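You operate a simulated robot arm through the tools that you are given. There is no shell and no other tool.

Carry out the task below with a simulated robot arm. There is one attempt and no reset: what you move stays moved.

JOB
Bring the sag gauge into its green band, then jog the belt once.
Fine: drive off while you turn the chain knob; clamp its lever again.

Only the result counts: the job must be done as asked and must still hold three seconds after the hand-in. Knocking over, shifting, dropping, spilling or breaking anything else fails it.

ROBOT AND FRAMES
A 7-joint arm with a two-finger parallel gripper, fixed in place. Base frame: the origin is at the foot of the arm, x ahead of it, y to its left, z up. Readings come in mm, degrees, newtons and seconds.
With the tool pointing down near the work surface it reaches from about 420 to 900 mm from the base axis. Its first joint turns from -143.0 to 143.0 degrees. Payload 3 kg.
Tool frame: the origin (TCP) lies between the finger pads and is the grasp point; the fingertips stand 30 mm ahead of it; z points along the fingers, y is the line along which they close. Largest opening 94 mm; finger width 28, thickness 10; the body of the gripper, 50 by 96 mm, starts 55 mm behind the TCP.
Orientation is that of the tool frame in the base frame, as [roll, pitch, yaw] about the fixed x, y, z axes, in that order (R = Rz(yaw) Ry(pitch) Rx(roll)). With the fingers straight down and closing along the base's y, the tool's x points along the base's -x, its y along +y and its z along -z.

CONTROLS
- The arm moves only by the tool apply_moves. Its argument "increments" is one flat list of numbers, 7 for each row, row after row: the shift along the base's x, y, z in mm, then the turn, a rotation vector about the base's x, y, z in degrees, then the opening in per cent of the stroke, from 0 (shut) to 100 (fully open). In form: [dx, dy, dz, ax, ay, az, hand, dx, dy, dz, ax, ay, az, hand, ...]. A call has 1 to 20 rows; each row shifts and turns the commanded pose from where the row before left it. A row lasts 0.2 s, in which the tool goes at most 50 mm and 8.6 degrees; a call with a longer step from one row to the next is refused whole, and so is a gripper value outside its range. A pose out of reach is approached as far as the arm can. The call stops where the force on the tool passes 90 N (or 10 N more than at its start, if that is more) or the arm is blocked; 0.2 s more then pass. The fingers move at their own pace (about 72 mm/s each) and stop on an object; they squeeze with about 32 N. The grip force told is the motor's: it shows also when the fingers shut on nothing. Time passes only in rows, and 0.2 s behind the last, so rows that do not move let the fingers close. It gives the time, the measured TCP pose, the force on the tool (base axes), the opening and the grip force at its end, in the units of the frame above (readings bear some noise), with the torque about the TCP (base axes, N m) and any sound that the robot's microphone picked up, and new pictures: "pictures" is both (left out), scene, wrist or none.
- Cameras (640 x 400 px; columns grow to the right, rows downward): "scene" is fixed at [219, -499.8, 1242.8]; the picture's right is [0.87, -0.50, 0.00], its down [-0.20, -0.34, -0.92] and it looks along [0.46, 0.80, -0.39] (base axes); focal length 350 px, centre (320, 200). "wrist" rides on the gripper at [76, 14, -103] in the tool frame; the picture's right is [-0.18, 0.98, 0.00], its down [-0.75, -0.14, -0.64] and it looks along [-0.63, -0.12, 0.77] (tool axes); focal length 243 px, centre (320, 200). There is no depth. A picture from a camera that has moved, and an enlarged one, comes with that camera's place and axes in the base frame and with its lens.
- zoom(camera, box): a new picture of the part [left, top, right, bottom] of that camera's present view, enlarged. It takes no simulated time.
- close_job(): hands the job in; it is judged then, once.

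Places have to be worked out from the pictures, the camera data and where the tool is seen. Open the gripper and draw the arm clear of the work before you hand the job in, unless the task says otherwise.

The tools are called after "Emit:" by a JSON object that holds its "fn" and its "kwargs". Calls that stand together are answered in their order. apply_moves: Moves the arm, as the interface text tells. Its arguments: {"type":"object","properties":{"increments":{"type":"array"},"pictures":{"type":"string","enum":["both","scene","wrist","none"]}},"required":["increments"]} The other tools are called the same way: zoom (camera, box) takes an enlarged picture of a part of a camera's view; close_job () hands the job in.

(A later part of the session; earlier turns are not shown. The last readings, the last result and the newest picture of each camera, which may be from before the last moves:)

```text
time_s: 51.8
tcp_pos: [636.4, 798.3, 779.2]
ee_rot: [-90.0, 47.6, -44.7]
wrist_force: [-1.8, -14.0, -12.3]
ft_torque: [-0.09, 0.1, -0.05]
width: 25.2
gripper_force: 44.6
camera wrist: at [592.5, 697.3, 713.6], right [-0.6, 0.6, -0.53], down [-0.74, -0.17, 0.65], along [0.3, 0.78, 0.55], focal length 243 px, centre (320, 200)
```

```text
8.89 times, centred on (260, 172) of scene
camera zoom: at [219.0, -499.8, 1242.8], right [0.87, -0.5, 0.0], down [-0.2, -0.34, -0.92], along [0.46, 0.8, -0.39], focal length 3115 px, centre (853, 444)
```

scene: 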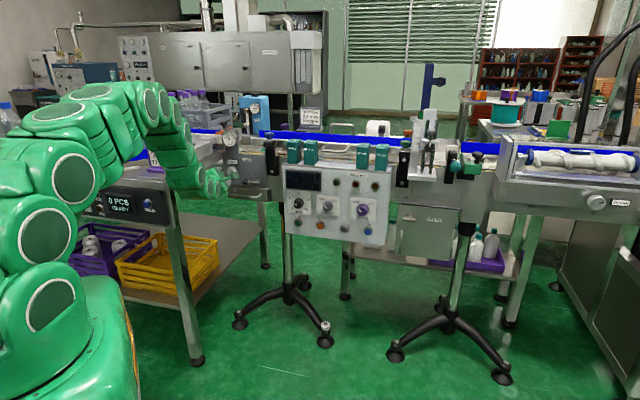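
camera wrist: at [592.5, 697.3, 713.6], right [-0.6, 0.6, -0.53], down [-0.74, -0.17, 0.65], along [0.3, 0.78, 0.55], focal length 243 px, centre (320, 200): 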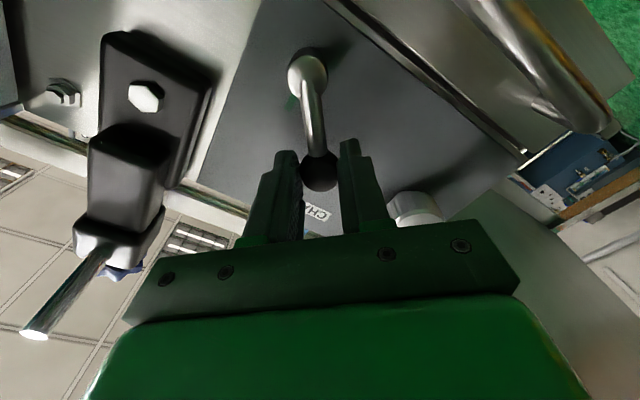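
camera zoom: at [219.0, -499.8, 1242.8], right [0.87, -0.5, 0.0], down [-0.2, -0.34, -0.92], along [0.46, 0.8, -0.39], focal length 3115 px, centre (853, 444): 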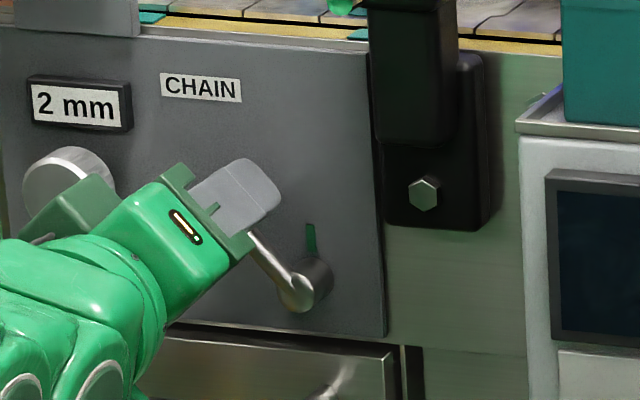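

Low force; continuing to about 2° from upright.

Emit:
{"fn": "apply_moves", "kwargs": {"increments": [3.98, -3.94, 4.38, 5.61, 5.7, 0, 15, 4.38, -4.33, 3.56, 5.61, 5.7, 0, 15, 4.69, -4.64, 2.67, 5.61, 5.7, 0, 15, 4.91, -4.86, 1.72, 5.61, 5.7, 0, 15, 5.03, -4.97, 0.74, 5.61, 5.7, 0, 15, 0, 0, 0, 0, 0, 0, 15], "pictures": "wrist"}}

Emit:
{"fn": "zoom", "kwargs": {"camera": "scene", "box": [235, 150, 285, 195]}}

Emit:
{"fn": "zoom", "kwargs": {"camera": "wrist", "box": [220, 20, 420, 220]}}

```text
time_s: 53.2
tcp_pos: [657.9, 778.1, 791.6]
ee_rot: [-94.1, 87.4, -48.8]
wrist_force: [-10.4, -4.4, -37.2]
ft_torque: [-0.62, 0.57, 0.05]
width: 25.3
gripper_force: 44.6
camera wrist: at [577.3, 711.9, 715.6], right [-0.7, 0.7, 0.14], down [-0.37, -0.53, 0.76], along [0.6, 0.48, 0.63], focal length 243 px, centre (320, 200)
```

wrist: 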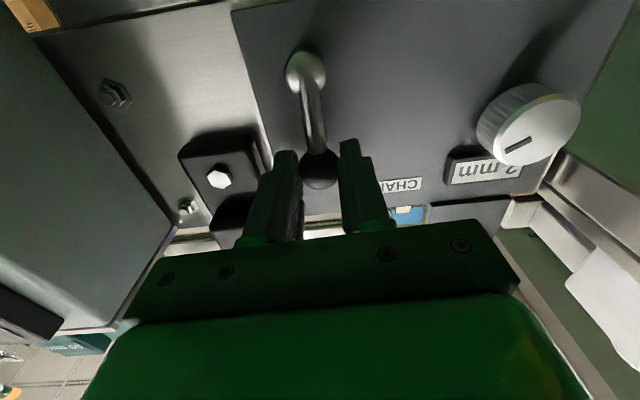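

```text
8.89 times, centred on (260, 172) of scene
camera zoom: at [219.0, -499.8, 1242.8], right [0.87, -0.5, 0.0], down [-0.2, -0.34, -0.92], along [0.46, 0.8, -0.39], focal length 3115 px, centre (853, 444)
```

zoom: 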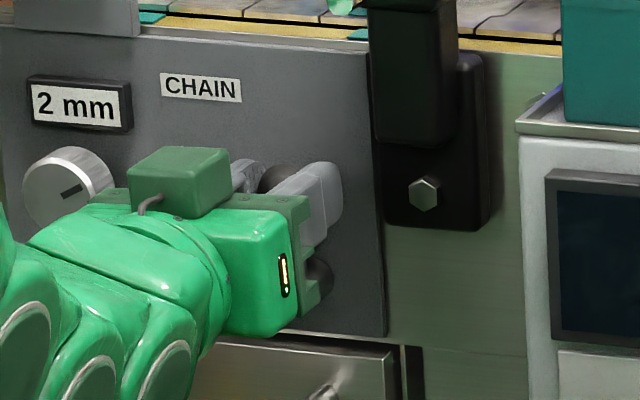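

```text
2.00 times, centred on (320, 120) of wrist
camera zoom: at [577.3, 711.9, 715.6], right [-0.7, 0.7, 0.14], down [-0.37, -0.53, 0.76], along [0.6, 0.48, 0.63], focal length 485 px, centre (320, 360)
```

zoom: 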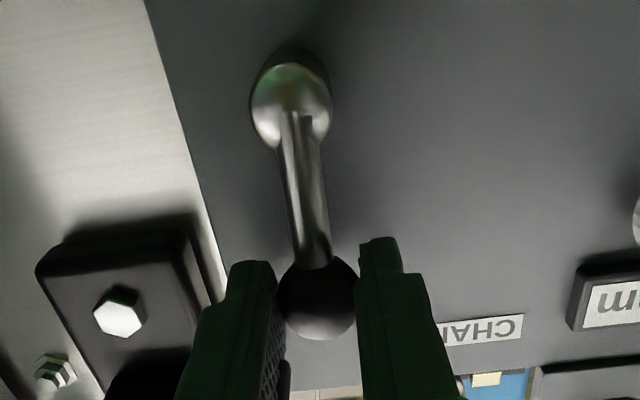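

The lever is essentially upright again. I'll push about 3° further clockwise, easing 2 mm down, to feel whether it's fully seated at its stop.

Emit:
{"fn": "apply_moves", "kwargs": {"increments": [1.1, -1.1, -1.5, 1.0, 1.0, 0, 15, 1.4, -1.4, -1.5, 1.2, 1.2, 0, 15, 0, 0, 0, 0, 0, 0, 15], "pictures": "wrist"}}

Emit:
{"fn": "zoom", "kwargs": {"camera": "wrist", "box": [220, 20, 420, 220]}}

```text
time_s: 54.0
tcp_pos: [658.1, 776.7, 793.9]
ee_rot: [59.9, 89.5, 105.4]
wrist_force: [-31.5, 22.8, -9.5]
ft_torque: [0.12, 0.05, 0.79]
width: 25.1
gripper_force: 44.7
camera wrist: at [575.9, 714.7, 716.6], right [-0.7, 0.69, 0.19], down [-0.35, -0.56, 0.75], along [0.62, 0.46, 0.63], focal length 243 px, centre (320, 200)
```

wrist: 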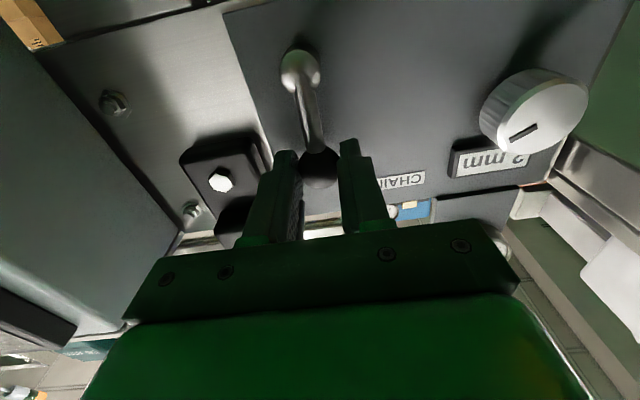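

```text
2.00 times, centred on (320, 120) of wrist
camera zoom: at [575.9, 714.7, 716.6], right [-0.7, 0.69, 0.19], down [-0.35, -0.56, 0.75], along [0.62, 0.46, 0.63], focal length 485 px, centre (320, 360)
```

zoom: 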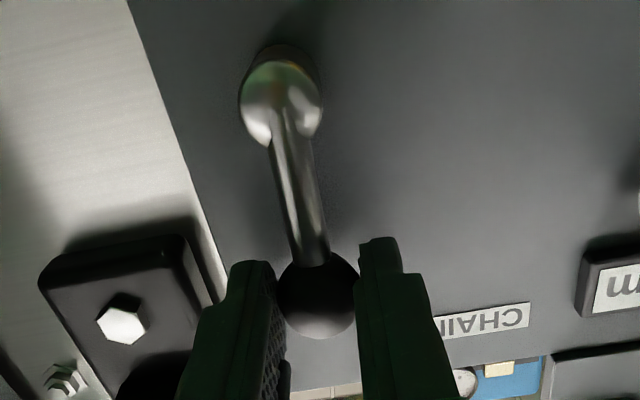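

A 38 N reaction to the left shows the lever is against its upright stop, i.e. clamped. I'll open, withdraw, and verify lever and gauge.

Emit:
{"fn": "apply_moves", "kwargs": {"increments": [0, 0, 0, 0, 0, 0, 38, 0, 0, 0, 0, 0, 0, 38, -7, -7.2, 0, 0, 0, 0, 38, -21, -21.4, 0, 0, 0, 0, 38, -28, -28.5, 0, 0, 0, 0, 38, -28, -28.5, 0, 0, 0, 0, 38], "pictures": "both"}}

Emit:
{"fn": "zoom", "kwargs": {"camera": "scene", "box": [225, 120, 265, 160]}}

Emit:
{"fn": "zoom", "kwargs": {"camera": "scene", "box": [235, 150, 285, 195]}}

```text
time_s: 55.4
tcp_pos: [580.0, 687.7, 792.6]
ee_rot: [72.3, 89.4, 117.5]
wrist_force: [-0.7, 0.0, -0.1]
ft_torque: [0.0, 0.0, -0.01]
width: 35.7
gripper_force: 0.0
camera wrist: at [498.4, 626.5, 717.5], right [-0.7, 0.69, 0.19], down [-0.35, -0.56, 0.75], along [0.63, 0.45, 0.63], focal length 243 px, centre (320, 200)
```

scene: 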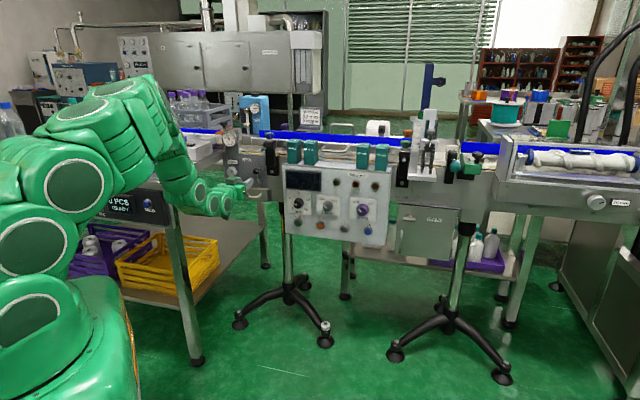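
wrist: 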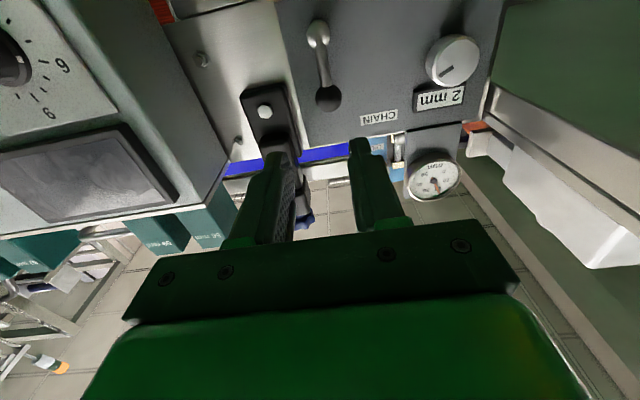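

```text
10.00 times, centred on (245, 140) of scene
camera zoom: at [219.0, -499.8, 1242.8], right [0.87, -0.5, 0.0], down [-0.2, -0.34, -0.92], along [0.46, 0.8, -0.39], focal length 3505 px, centre (1070, 800)
```

zoom: 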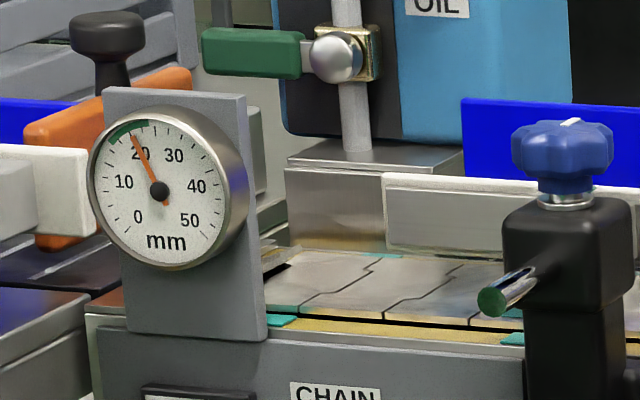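

```text
8.89 times, centred on (260, 172) of scene
camera zoom: at [219.0, -499.8, 1242.8], right [0.87, -0.5, 0.0], down [-0.2, -0.34, -0.92], along [0.46, 0.8, -0.39], focal length 3115 px, centre (853, 444)
```

zoom: 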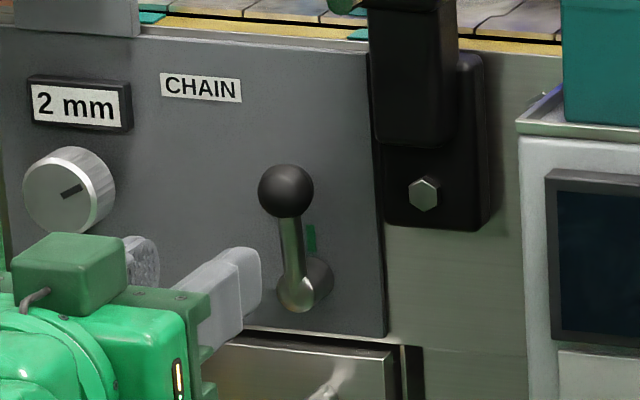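

Lever is upright as at the start and the gauge holds at 20 mm. Next I'll return to the DRIVE knob, rotating the tool −80° on the way so I can turn it clockwise to ON.

Emit:
{"fn": "apply_moves", "kwargs": {"increments": [27, -35, -8.45, -5.61, -5.7, 0, 72, 27, -35, -8.45, -5.61, -5.7, 0, 72, 27, -35, -8.45, -5.61, -5.7, 0, 72, 27, -35, -8.45, -5.61, -5.7, 0, 72, 27, -35, -8.45, -5.61, -5.7, 0, 72, 27, -35, -8.45, -5.61, -5.7, 0, 72, 27, -35, -8.45, -5.61, -5.7, 0, 72, 27, -35, -8.45, -5.61, -5.7, 0, 72, 27, -35, -8.45, -5.61, -5.7, 0, 72, 27, -35, -8.45, -5.61, -5.7, 0, 72, 0, 0, 0, 0, 0, 0, 72], "pictures": "both"}}

Emit:
{"fn": "zoom", "kwargs": {"camera": "wrist", "box": [200, 0, 440, 180]}}

```text
time_s: 57.8
tcp_pos: [847.1, 336.4, 707.4]
ee_rot: [-89.8, 10.5, -44.5]
wrist_force: [-0.8, 0.0, 0.8]
ft_torque: [0.01, 0.02, 0.02]
width: 67.4
gripper_force: 0.0
camera wrist: at [826.6, 212.7, 680.0], right [-0.25, 0.25, -0.93], down [-0.96, 0.04, 0.27], along [0.11, 0.97, 0.23], focal length 243 px, centre (320, 200)
```

scene: 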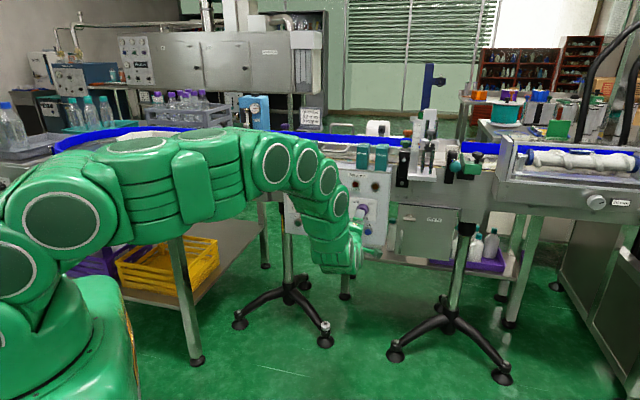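
wrist: 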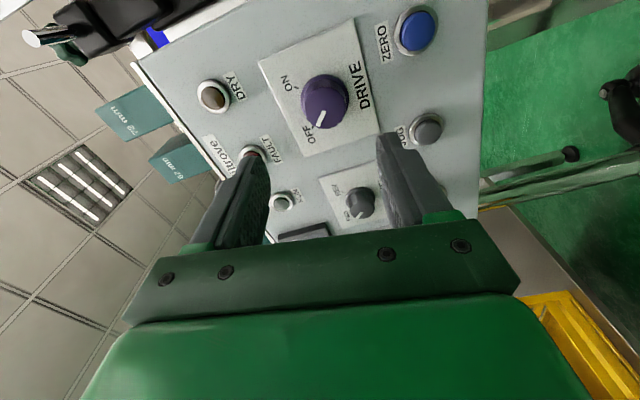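

```text
2.22 times, centred on (320, 90) of wrist
camera zoom: at [826.6, 212.7, 680.0], right [-0.25, 0.25, -0.93], down [-0.96, 0.04, 0.27], along [0.11, 0.97, 0.23], focal length 539 px, centre (320, 444)
```

zoom: 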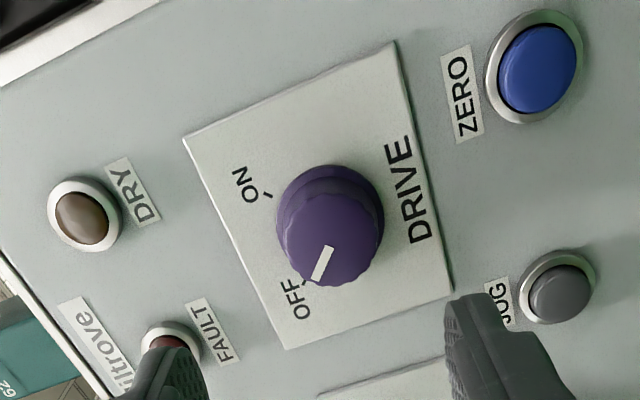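

The DRIVE knob is about 120 mm ahead, 3 mm lower and 1 mm left of the axis. I'll correct this and advance 80 mm, then check.

Emit:
{"fn": "apply_moves", "kwargs": {"increments": [-1.2, 1.2, -3, 0, 0, 0, 72, 18.7, 19, 0, 0, 0, 0, 72, 18.7, 19, 0, 0, 0, 0, 72, 18.7, 19, 0, 0, 0, 0, 72, 0, 0, 0, 0, 0, 0, 72], "pictures": "wrist"}}

Emit:
{"fn": "zoom", "kwargs": {"camera": "wrist", "box": [220, 70, 420, 250]}}

```text
time_s: 59.0
tcp_pos: [899.3, 396.1, 705.2]
ee_rot: [-89.7, 10.6, -44.5]
wrist_force: [-0.7, 0.1, 0.8]
ft_torque: [0.0, -0.01, -0.02]
width: 67.8
gripper_force: 0.1
camera wrist: at [878.9, 272.1, 676.0], right [-0.25, 0.26, -0.93], down [-0.96, 0.04, 0.27], along [0.11, 0.97, 0.24], focal length 243 px, centre (320, 200)
```

wrist: 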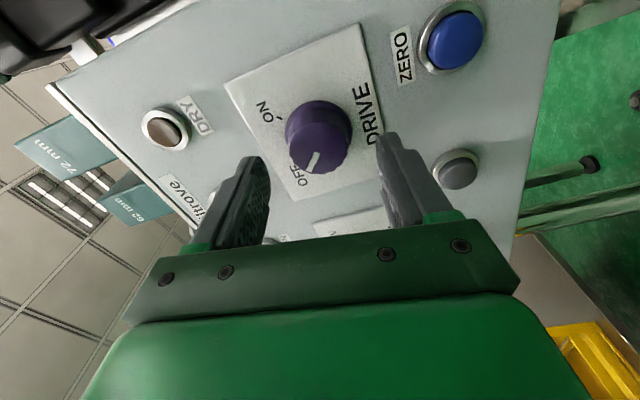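

```text
2.22 times, centred on (320, 160) of wrist
camera zoom: at [878.9, 272.1, 676.0], right [-0.25, 0.26, -0.93], down [-0.96, 0.04, 0.27], along [0.11, 0.97, 0.24], focal length 539 px, centre (320, 289)
```

zoom: 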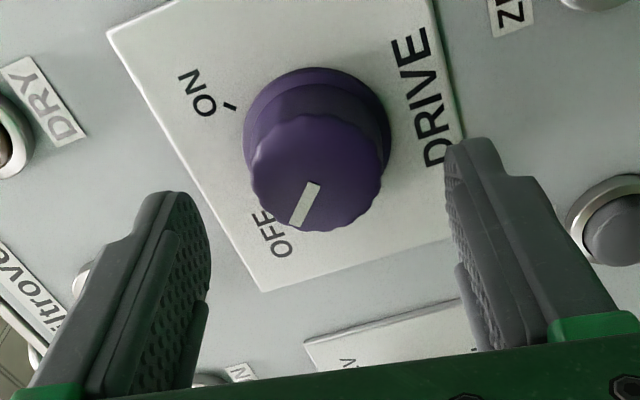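

Knob front is about 42 mm ahead and centred within ~1.5 mm. I'll advance 25 mm and close.

Emit:
{"fn": "apply_moves", "kwargs": {"increments": [8.8, 8.8, 1.2, 0, 0, 0, 72, 8.8, 8.9, 0, 0, 0, 0, 72, 0, 0, 0, 0, 0, 0, 72, 0, 0, 0, 0, 0, 0, 20, 0, 0, 0, 0, 0, 0, 20, 0, 0, 0, 0, 0, 0, 20], "pictures": "wrist"}}

Emit:
{"fn": "zoom", "kwargs": {"camera": "wrist", "box": [220, 70, 420, 250]}}

```text
time_s: 60.4
tcp_pos: [918.7, 412.5, 703.9]
ee_rot: [-89.7, 10.5, -44.5]
wrist_force: [5.2, 10.4, -18.3]
ft_torque: [-0.37, 0.46, -0.24]
width: 38.8
gripper_force: 44.9
camera wrist: at [897.4, 290.1, 676.6], right [-0.25, 0.25, -0.93], down [-0.96, 0.04, 0.27], along [0.11, 0.97, 0.23], focal length 243 px, centre (320, 200)
```

wrist: 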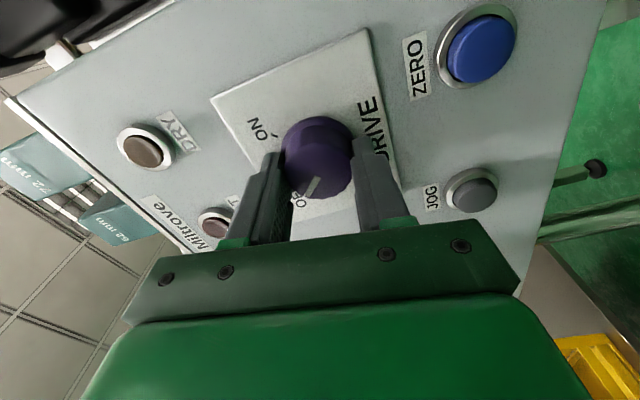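

```text
2.22 times, centred on (320, 160) of wrist
camera zoom: at [897.4, 290.1, 676.6], right [-0.25, 0.25, -0.93], down [-0.96, 0.04, 0.27], along [0.11, 0.97, 0.23], focal length 539 px, centre (320, 289)
```

zoom: 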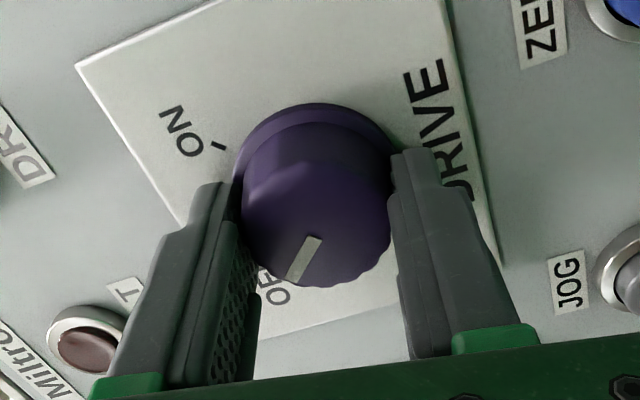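

Gripped (38.8 mm). Turning clockwise 40°, then I'll check.

Emit:
{"fn": "apply_moves", "kwargs": {"increments": [0, 0, -0.4, 5.61, 5.7, 0, 20, 0, 0, -0.4, 5.61, 5.7, 0, 20, 0, 0, 0, 5.61, 5.7, 0, 20, 0, 0, 0, 5.61, 5.7, 0, 20, 0, 0, 0, 5.61, 5.7, 0, 20], "pictures": "wrist"}}

Emit:
{"fn": "zoom", "kwargs": {"camera": "wrist", "box": [220, 70, 420, 250]}}

```text
time_s: 61.1
tcp_pos: [918.8, 412.7, 704.9]
ee_rot: [-89.7, 26.3, -44.4]
wrist_force: [-37.1, -21.8, 10.4]
ft_torque: [0.22, -0.11, 0.86]
width: 38.8
gripper_force: 45.2
stopped in row 3: the force on the tool passed its limit at 105 N (the readings are from after the stop); the commanded pose is now the measured one
camera wrist: at [891.1, 296.5, 658.1], right [-0.43, 0.43, -0.8], down [-0.89, -0.03, 0.46], along [0.17, 0.9, 0.39], focal length 243 px, centre (320, 200)
```

wrist: 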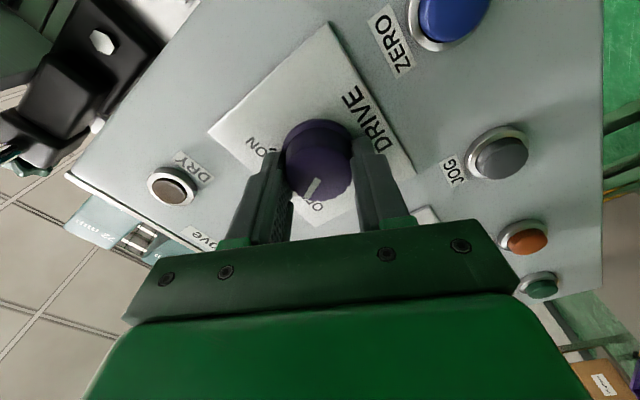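

```text
2.22 times, centred on (320, 160) of wrist
camera zoom: at [891.1, 296.5, 658.1], right [-0.43, 0.43, -0.8], down [-0.89, -0.03, 0.46], along [0.17, 0.9, 0.39], focal length 539 px, centre (320, 289)
```

zoom: 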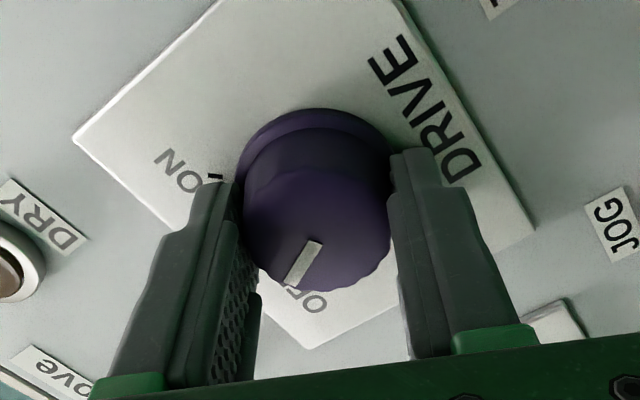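

The turn started (16° done) but axial force built up, so the tips are probably bearing on the knob's flange. I'll ease back 3 mm and continue turning in smaller portions.

Emit:
{"fn": "apply_moves", "kwargs": {"increments": [-1.1, -1.1, 0, 0, 0, 0, 20, -1.1, -1.1, 0, 0, 0, 0, 20, 0, 0, 0, 0, 0, 0, 20], "pictures": "none"}}

```text
time_s: 61.9
tcp_pos: [918.5, 412.1, 705.2]
ee_rot: [-89.6, 26.4, -44.3]
wrist_force: [32.5, 26.7, -5.5]
ft_torque: [-0.18, 0.26, 0.01]
width: 38.9
gripper_force: 44.9
```

Axial load flipped to a mild pull, so the neutral point is about 1 mm forward. I'll set that and turn on in slower 4° steps.

Emit:
{"fn": "apply_moves", "kwargs": {"increments": [0.8, 0.8, 0, 0, 0, 0, 20, 0, 0, 0, 2.8, 2.85, 0, 20, 0, 0, 0, 2.8, 2.85, 0, 20, 0, 0, 0, 2.8, 2.85, 0, 20, 0, 0, 0, 0, 0, 0, 20], "pictures": "wrist"}}

Emit:
{"fn": "zoom", "kwargs": {"camera": "wrist", "box": [220, 70, 420, 250]}}

```text
time_s: 63.1
tcp_pos: [917.9, 411.8, 706.2]
ee_rot: [-89.5, 38.4, -44.3]
wrist_force: [-21.8, -2.5, 25.1]
ft_torque: [0.66, -0.71, 0.75]
width: 38.6
gripper_force: 44.7
camera wrist: at [882.4, 303.6, 646.8], right [-0.53, 0.53, -0.66], down [-0.81, -0.11, 0.57], along [0.24, 0.84, 0.49], focal length 243 px, centre (320, 200)
```

wrist: 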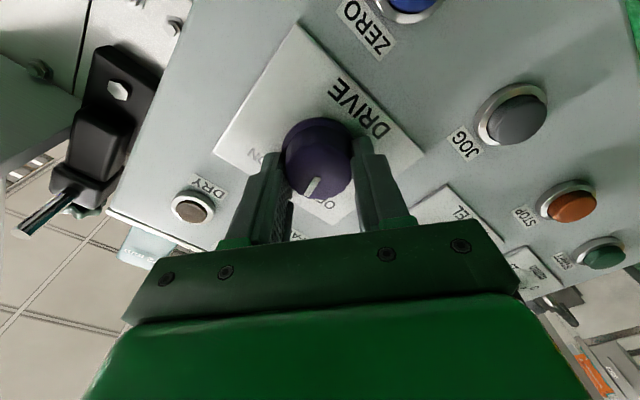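

```text
2.22 times, centred on (320, 160) of wrist
camera zoom: at [882.4, 303.6, 646.8], right [-0.53, 0.53, -0.66], down [-0.81, -0.11, 0.57], along [0.24, 0.84, 0.49], focal length 539 px, centre (320, 289)
```

zoom: 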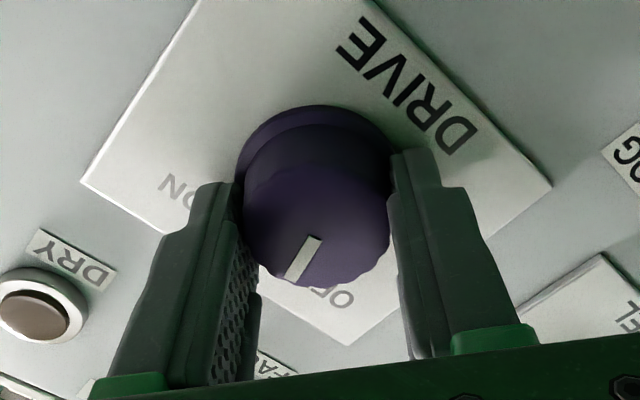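

Rotation is proceeding with the knob. I'll continue in 4° steps with a small relief of side load.

Emit:
{"fn": "apply_moves", "kwargs": {"increments": [-0.2, 0.2, 0.3, 2.8, 2.85, 0, 20, -0.2, 0.2, 0.3, 2.8, 2.85, 0, 20, 0, 0, 0, 2.8, 2.85, 0, 20, 0, 0, 0, 2.8, 2.85, 0, 20, 0, 0, 0, 2.8, 2.85, 0, 20, 0, 0, 0, 2.8, 2.85, 0, 20, 0, 0, 0, 0, 0, 0, 20], "pictures": "both"}}

Emit:
{"fn": "zoom", "kwargs": {"camera": "wrist", "box": [220, 70, 420, 250]}}

Emit:
{"fn": "zoom", "kwargs": {"camera": "scene", "box": [280, 150, 400, 240]}}

```text
time_s: 64.7
tcp_pos: [917.5, 411.6, 706.6]
ee_rot: [-89.6, 62.3, -44.5]
wrist_force: [40.8, 18.2, 17.1]
ft_torque: [0.08, -0.2, -0.25]
width: 39.2
gripper_force: 44.8
camera wrist: at [861.8, 322.1, 632.1], right [-0.68, 0.68, -0.29], down [-0.61, -0.3, 0.73], along [0.41, 0.67, 0.62], focal length 243 px, centre (320, 200)
```

scene: 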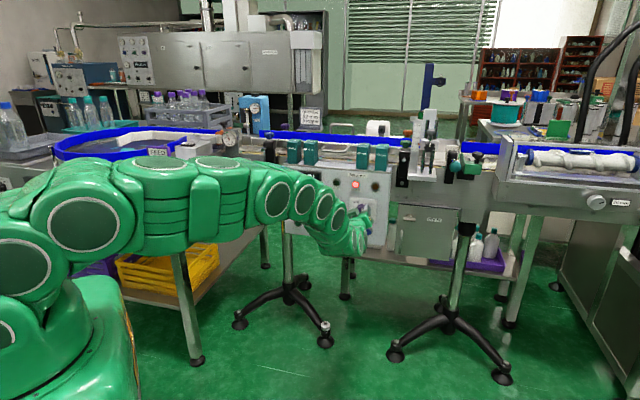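
wrist: 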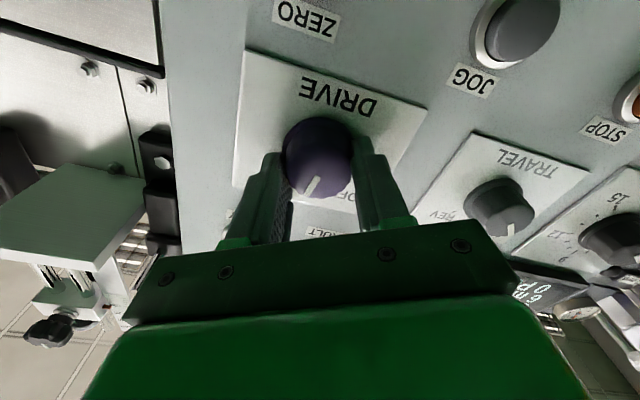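

```text
2.22 times, centred on (320, 160) of wrist
camera zoom: at [861.8, 322.1, 632.1], right [-0.68, 0.68, -0.29], down [-0.61, -0.3, 0.73], along [0.41, 0.67, 0.62], focal length 539 px, centre (320, 289)
```

zoom: 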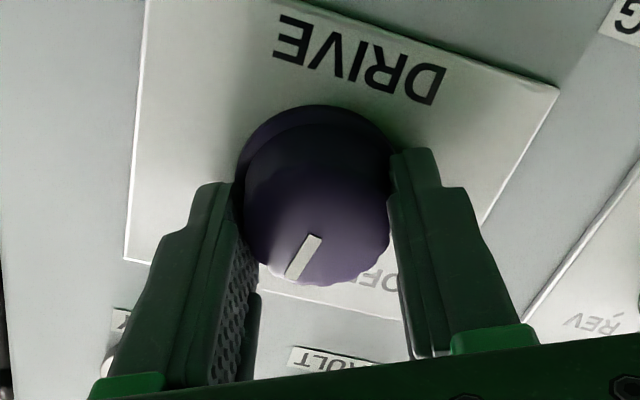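

```text
4.44 times, centred on (340, 195) of scene
camera zoom: at [219.0, -499.8, 1242.8], right [0.87, -0.5, 0.0], down [-0.2, -0.34, -0.92], along [0.46, 0.8, -0.39], focal length 1558 px, centre (231, 222)
```

zoom: 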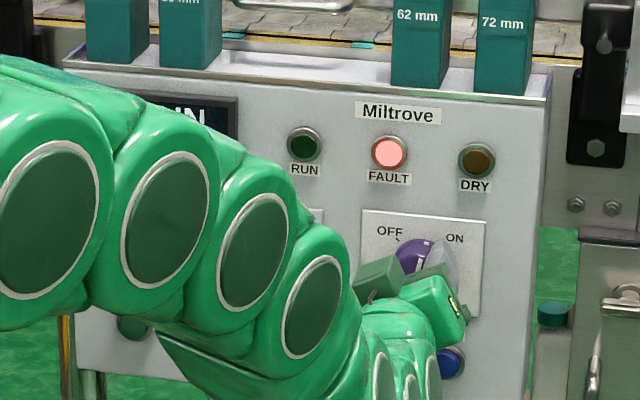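

The panel has come alive as the knob passed mid-travel (FAULT lamp lit again, display on). I'll finish the remaining turn to ON.

Emit:
{"fn": "apply_moves", "kwargs": {"increments": [0.4, 0.4, 0, 2.8, 2.85, 0, 20, 0.4, 0.2, 0.3, 2.8, 2.85, 0, 20, 0, 0, 0, 2.8, 2.85, 0, 20, 0, 0, 0, 2.8, 2.85, 0, 20, 0, 0, 0, 2.8, 2.85, 0, 20, 0, 0, 0, 2.8, 2.85, 0, 20, 0, 0, 0, 0, 0, 0, 20], "pictures": "both"}}

Emit:
{"fn": "zoom", "kwargs": {"camera": "wrist", "box": [220, 70, 420, 250]}}

Emit:
{"fn": "zoom", "kwargs": {"camera": "scene", "box": [280, 150, 400, 240]}}

```text
time_s: 66.3
tcp_pos: [919.8, 410.4, 705.5]
ee_rot: [-88.7, 86.4, -43.7]
wrist_force: [29.5, -18.0, 33.8]
ft_torque: [0.45, -0.52, -0.64]
width: 38.7
gripper_force: 45.3
camera wrist: at [840.1, 344.4, 629.0], right [-0.7, 0.7, 0.12], down [-0.39, -0.52, 0.76], along [0.6, 0.49, 0.64], focal length 243 px, centre (320, 200)
```

scene: 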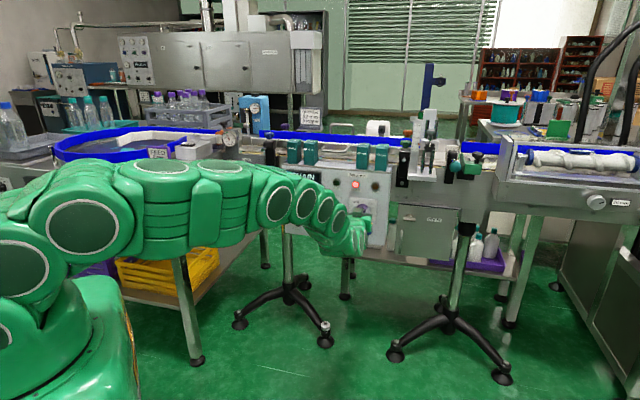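
wrist: 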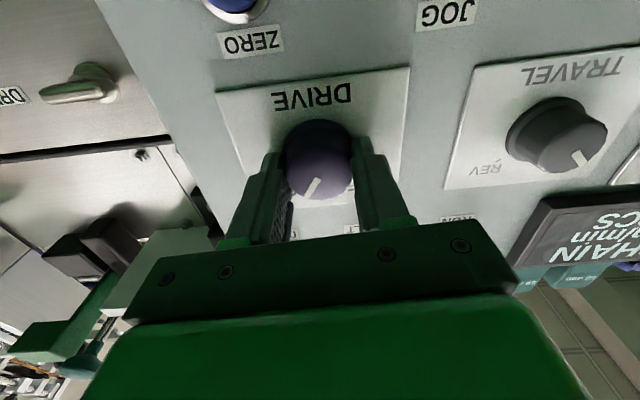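

```text
2.22 times, centred on (320, 160) of wrist
camera zoom: at [840.1, 344.4, 629.0], right [-0.7, 0.7, 0.12], down [-0.39, -0.52, 0.76], along [0.6, 0.49, 0.64], focal length 539 px, centre (320, 289)
```

zoom: 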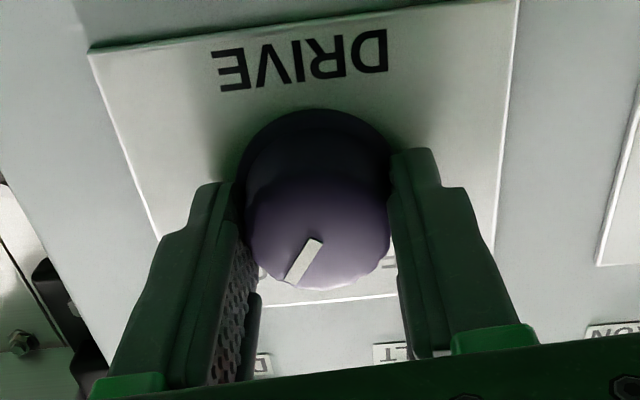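

```text
4.44 times, centred on (340, 195) of scene
camera zoom: at [219.0, -499.8, 1242.8], right [0.87, -0.5, 0.0], down [-0.2, -0.34, -0.92], along [0.46, 0.8, -0.39], focal length 1558 px, centre (231, 222)
```

zoom: 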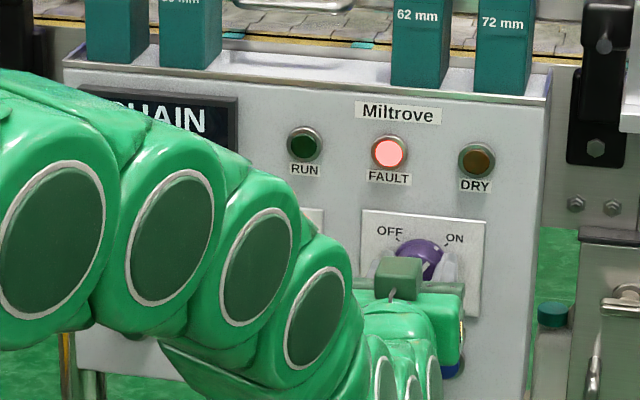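

The knob has come round to near its original ON angle. I'll release, back off 70 mm and verify the pointer.

Emit:
{"fn": "apply_moves", "kwargs": {"increments": [0, 0, 0, 0, 0, 0, 72, 0, 0, 0, 0, 0, 0, 72, -7, -7.1, 0, 0, 0, 0, 72, -14, -14.3, 0, 0, 0, 0, 72, -28, -28.5, 0, 0, 0, 0, 72, 0, 0, 0, 0, 0, 0, 72], "pictures": "wrist"}}

Emit:
{"fn": "zoom", "kwargs": {"camera": "wrist", "box": [200, 20, 440, 200]}}

Emit:
{"fn": "zoom", "kwargs": {"camera": "scene", "box": [280, 150, 400, 240]}}

Emit:
{"fn": "zoom", "kwargs": {"camera": "scene", "box": [225, 120, 265, 160]}}

```text
time_s: 67.7
tcp_pos: [869.4, 363.3, 705.0]
ee_rot: [-90.0, 86.4, -44.8]
wrist_force: [-0.9, -0.3, -0.1]
ft_torque: [0.0, -0.01, -0.02]
width: 67.8
gripper_force: 0.1
camera wrist: at [790.4, 297.6, 628.7], right [-0.7, 0.7, 0.12], down [-0.39, -0.52, 0.76], along [0.6, 0.49, 0.64], focal length 243 px, centre (320, 200)
```

wrist: 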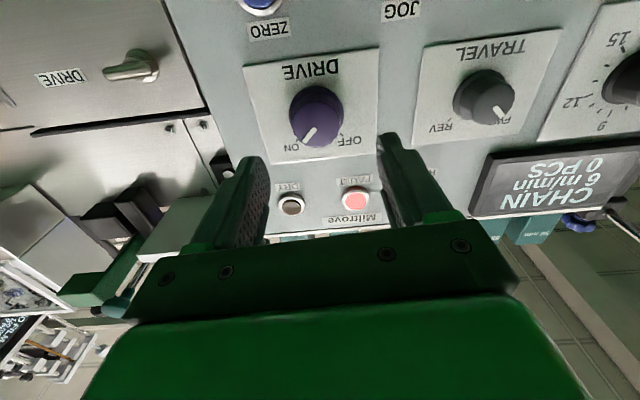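

```text
2.22 times, centred on (320, 110) of wrist
camera zoom: at [790.4, 297.6, 628.7], right [-0.7, 0.7, 0.12], down [-0.39, -0.52, 0.76], along [0.6, 0.49, 0.64], focal length 539 px, centre (320, 400)
```

zoom: 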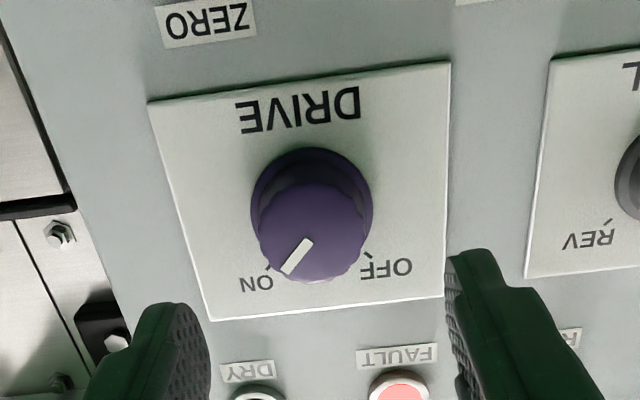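

```text
4.44 times, centred on (340, 195) of scene
camera zoom: at [219.0, -499.8, 1242.8], right [0.87, -0.5, 0.0], down [-0.2, -0.34, -0.92], along [0.46, 0.8, -0.39], focal length 1558 px, centre (231, 222)
```

zoom: 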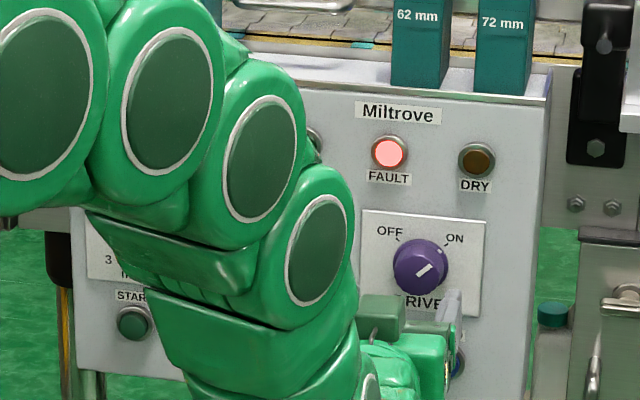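

```text
10.00 times, centred on (245, 140) of scene
camera zoom: at [219.0, -499.8, 1242.8], right [0.87, -0.5, 0.0], down [-0.2, -0.34, -0.92], along [0.46, 0.8, -0.39], focal length 3505 px, centre (1070, 800)
```

zoom: 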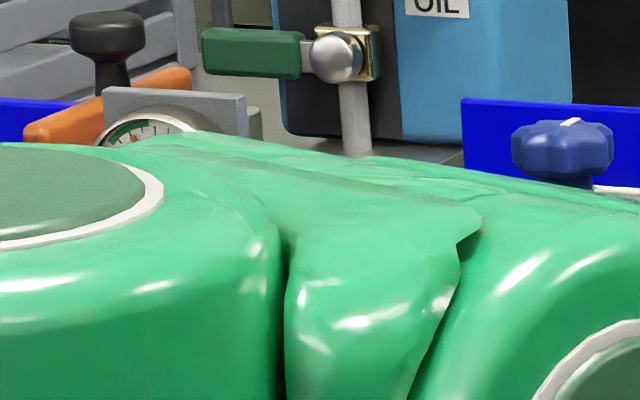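

DRIVE points to ON and the panel is live; FAULT is still lit, presumably re-evaluated when the belt is jogged. I'll close the fingers and move in front of JOG (about (890, 476, 621)) with a 50 mm gap.

Emit:
{"fn": "apply_moves", "kwargs": {"increments": [-9.5, 13.3, -21, 0.6, 0.65, 0, 40, -9.5, 13.3, -21, 0.6, 0.65, 0, 0, -9.5, 13.3, -21, 0.6, 0.65, 0, 0, -9.4, 13.2, -21, 0.6, 0.65, 0, 0, 0, 0, 0, 0, 0, 0, 0, 0, 0, 0, 0, 0, 0, 0], "pictures": "both"}}

Emit:
{"fn": "zoom", "kwargs": {"camera": "wrist", "box": [200, 20, 440, 200]}}

Emit:
{"fn": "zoom", "kwargs": {"camera": "scene", "box": [225, 110, 305, 200]}}

```text
time_s: 69.1
tcp_pos: [831.3, 417.1, 621.1]
ee_rot: [-135.7, 89.8, -90.4]
wrist_force: [-0.1, -0.1, 0.1]
ft_torque: [-0.01, -0.02, -0.04]
width: 0.0
gripper_force: 32.0
camera wrist: at [748.8, 354.5, 544.8], right [-0.7, 0.69, 0.18], down [-0.35, -0.55, 0.76], along [0.62, 0.46, 0.63], focal length 243 px, centre (320, 200)
```

scene: 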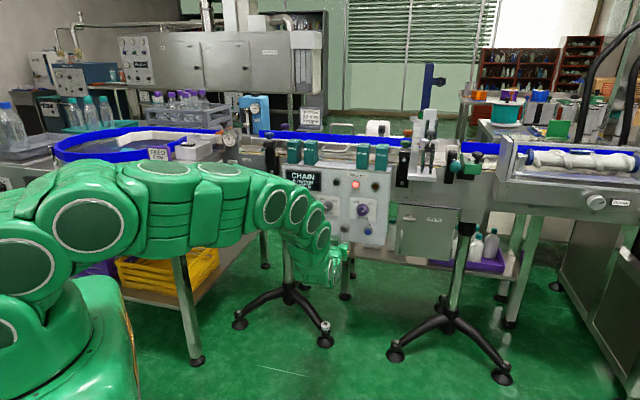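
wrist: 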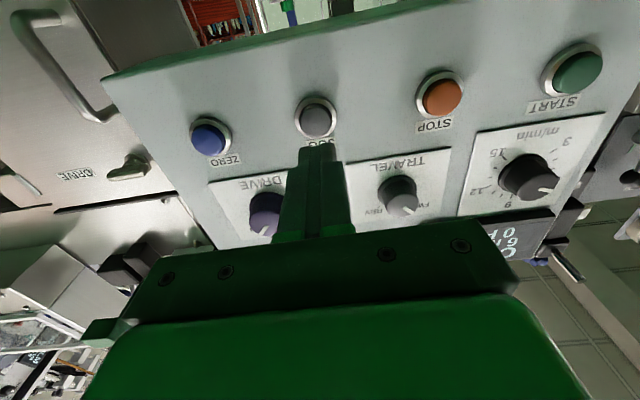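

```text
2.22 times, centred on (320, 110) of wrist
camera zoom: at [748.8, 354.5, 544.8], right [-0.7, 0.69, 0.18], down [-0.35, -0.55, 0.76], along [0.62, 0.46, 0.63], focal length 539 px, centre (320, 400)
```

zoom: 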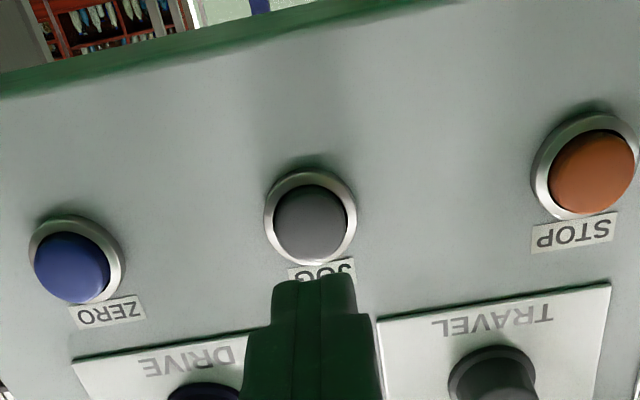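

```text
4.44 times, centred on (265, 155) of scene
camera zoom: at [219.0, -499.8, 1242.8], right [0.87, -0.5, 0.0], down [-0.2, -0.34, -0.92], along [0.46, 0.8, -0.39], focal length 1558 px, centre (564, 400)
```

zoom: 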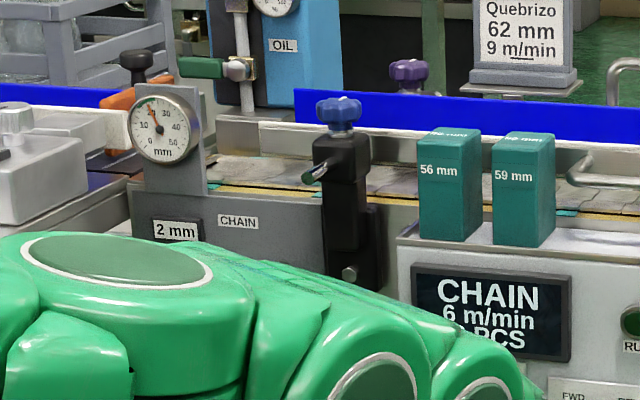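

JOG is just ahead, about 3 mm to the right. I'll correct and advance 35 mm (still clear of the button), then re-check alignment.

Emit:
{"fn": "apply_moves", "kwargs": {"increments": [2.1, -2.1, -1.5, 0, 0, 0, 0, 12.3, 12.5, 0, 0, 0, 0, 0, 12.3, 12.5, 0, 0, 0, 0, 0, 0, 0, 0, 0, 0, 0, 0], "pictures": "wrist"}}

Emit:
{"fn": "zoom", "kwargs": {"camera": "wrist", "box": [220, 60, 420, 220]}}

Emit:
{"fn": "zoom", "kwargs": {"camera": "scene", "box": [300, 190, 400, 270]}}

```text
time_s: 70.1
tcp_pos: [858.3, 439.4, 621.2]
ee_rot: [-126.9, 89.8, -81.7]
wrist_force: [0.3, 0.0, 0.3]
ft_torque: [0.0, 0.02, 0.02]
width: 0.0
gripper_force: 32.0
camera wrist: at [776.8, 376.7, 545.2], right [-0.7, 0.69, 0.18], down [-0.35, -0.55, 0.75], along [0.62, 0.46, 0.63], focal length 243 px, centre (320, 200)
```

wrist: 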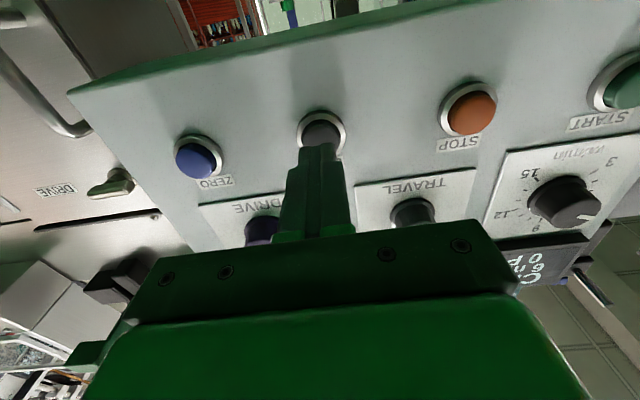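

```text
2.50 times, centred on (320, 140) of wrist
camera zoom: at [776.8, 376.7, 545.2], right [-0.7, 0.69, 0.18], down [-0.35, -0.55, 0.75], along [0.62, 0.46, 0.63], focal length 606 px, centre (320, 350)
```

zoom: 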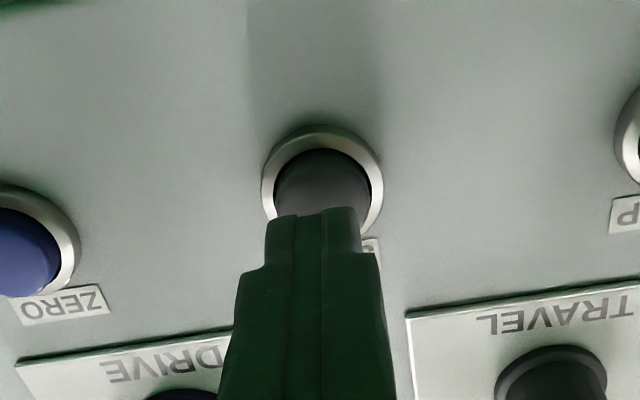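

```text
5.00 times, centred on (350, 230) of scene
camera zoom: at [219.0, -499.8, 1242.8], right [0.87, -0.5, 0.0], down [-0.2, -0.34, -0.92], along [0.46, 0.8, -0.39], focal length 1752 px, centre (170, 50)
```

zoom: 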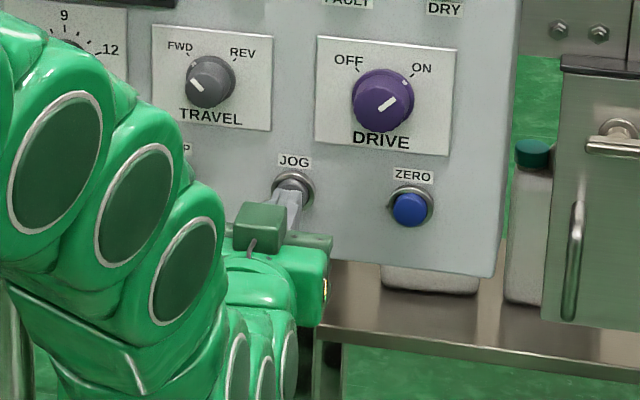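

Fingertips are aligned with the JOG cap, about 28 mm short of it. I'll close to a few millimetres first.

Emit:
{"fn": "apply_moves", "kwargs": {"increments": [7.7, 7.85, 0, 0, 0, 0, 0, 7.7, 7.85, 0, 0, 0, 0, 0, 0, 0, 0, 0, 0, 0, 0], "pictures": "wrist"}}

Emit:
{"fn": "zoom", "kwargs": {"camera": "wrist", "box": [220, 60, 420, 220]}}

Emit:
{"fn": "zoom", "kwargs": {"camera": "scene", "box": [340, 205, 380, 240]}}

```text
time_s: 70.9
tcp_pos: [874.9, 452.6, 619.2]
ee_rot: [-162.9, 89.7, -117.8]
wrist_force: [-19.4, -24.8, -3.9]
ft_torque: [-0.11, 0.1, -0.14]
width: 0.0
gripper_force: 31.8
heard: click
camera wrist: at [792.8, 389.9, 544.1], right [-0.7, 0.69, 0.18], down [-0.35, -0.55, 0.76], along [0.63, 0.46, 0.63], focal length 243 px, centre (320, 200)
```

wrist: 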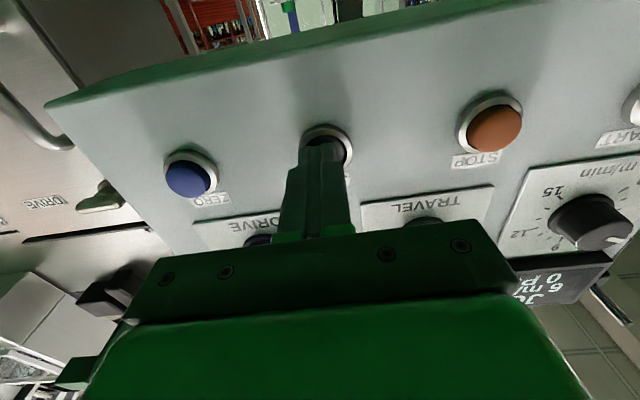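

```text
2.50 times, centred on (320, 140) of wrist
camera zoom: at [792.8, 389.9, 544.1], right [-0.7, 0.69, 0.18], down [-0.35, -0.55, 0.76], along [0.63, 0.46, 0.63], focal length 606 px, centre (320, 350)
```

zoom: 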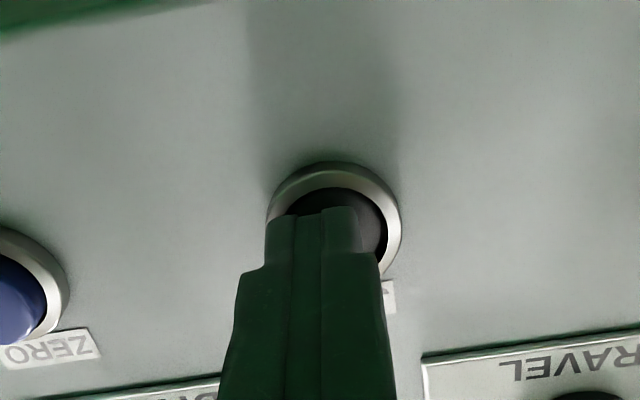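

```text
11.43 times, centred on (360, 222) of scene
camera zoom: at [219.0, -499.8, 1242.8], right [0.87, -0.5, 0.0], down [-0.2, -0.34, -0.92], along [0.46, 0.8, -0.39], focal length 4006 px, centre (-137, -57)
```

zoom: 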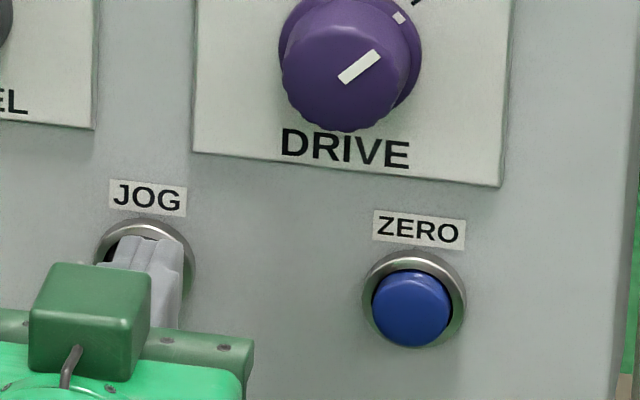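

A click was heard with about 31 N against the tips: JOG has been pressed once. I'll look at the lamps and display, then back straight off.

Emit:
{"fn": "zoom", "kwargs": {"camera": "scene", "box": [270, 140, 410, 230]}}

Emit:
{"fn": "apply_moves", "kwargs": {"increments": [-7, -7.1, 0, 0, 0, 0, 0, -14, -14.3, 0, 0, 0, 0, 0, -21, -21.4, 0, 0, 0, 0, 0, -21, -21.4, 0, 0, 0, 0, 0], "pictures": "both"}}

Emit:
{"fn": "zoom", "kwargs": {"camera": "scene", "box": [270, 140, 410, 230]}}

Emit:
{"fn": "zoom", "kwargs": {"camera": "wrist", "box": [120, 0, 640, 280]}}

```text
4.44 times, centred on (340, 185) of scene
camera zoom: at [219.0, -499.8, 1242.8], right [0.87, -0.5, 0.0], down [-0.2, -0.34, -0.92], along [0.46, 0.8, -0.39], focal length 1558 px, centre (231, 267)
```

zoom: 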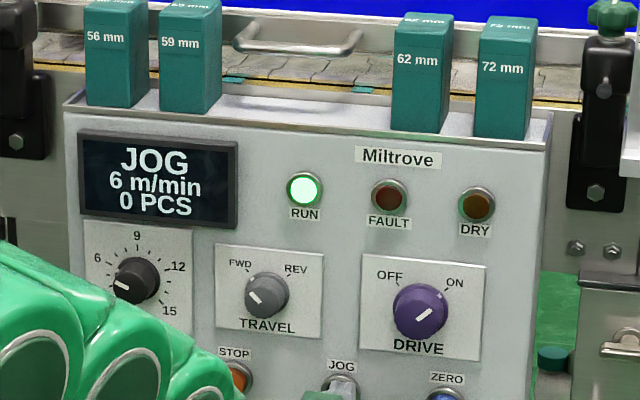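

```text
time_s: 71.9
tcp_pos: [811.8, 391.5, 620.4]
ee_rot: [-113.9, 89.7, -68.7]
wrist_force: [0.2, 0.2, 0.7]
ft_torque: [-0.02, -0.02, 0.0]
width: 0.3
gripper_force: 32.0
camera wrist: at [728.3, 328.1, 544.4], right [-0.7, 0.69, 0.18], down [-0.35, -0.55, 0.75], along [0.62, 0.46, 0.63], focal length 243 px, centre (320, 200)
```

scene: 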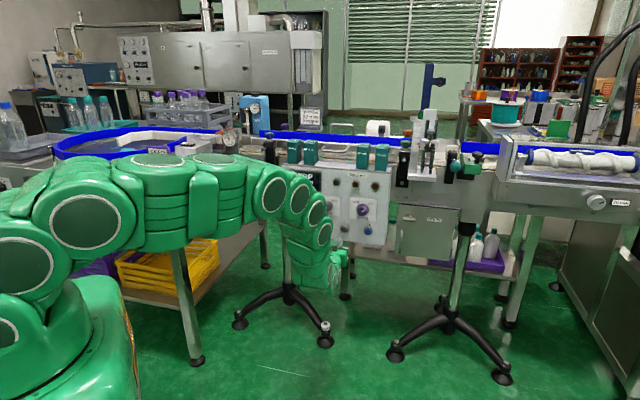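
wrist: 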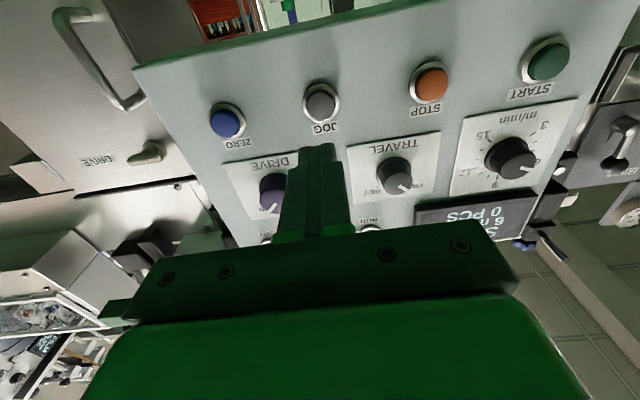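

```text
4.44 times, centred on (340, 185) of scene
camera zoom: at [219.0, -499.8, 1242.8], right [0.87, -0.5, 0.0], down [-0.2, -0.34, -0.92], along [0.46, 0.8, -0.39], focal length 1558 px, centre (231, 267)
```

zoom: 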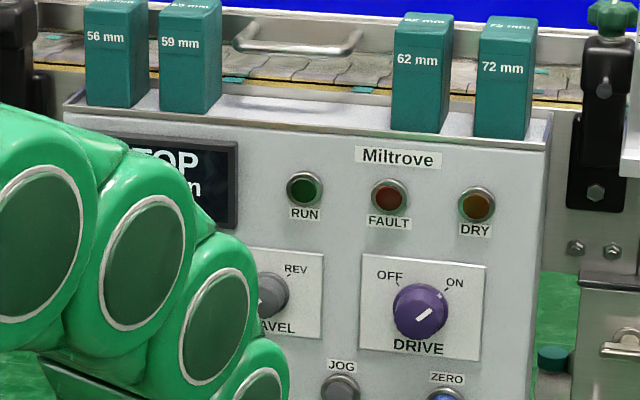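

```text
1.23 times, centred on (380, 140) of wrist
camera zoom: at [728.3, 328.1, 544.4], right [-0.7, 0.69, 0.18], down [-0.35, -0.55, 0.75], along [0.62, 0.46, 0.63], focal length 299 px, centre (246, 274)
```

zoom: 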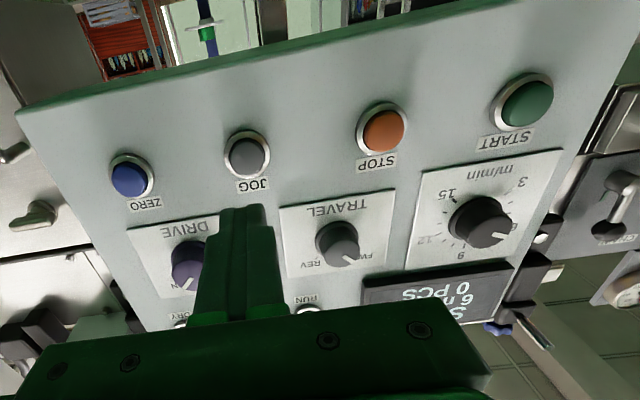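

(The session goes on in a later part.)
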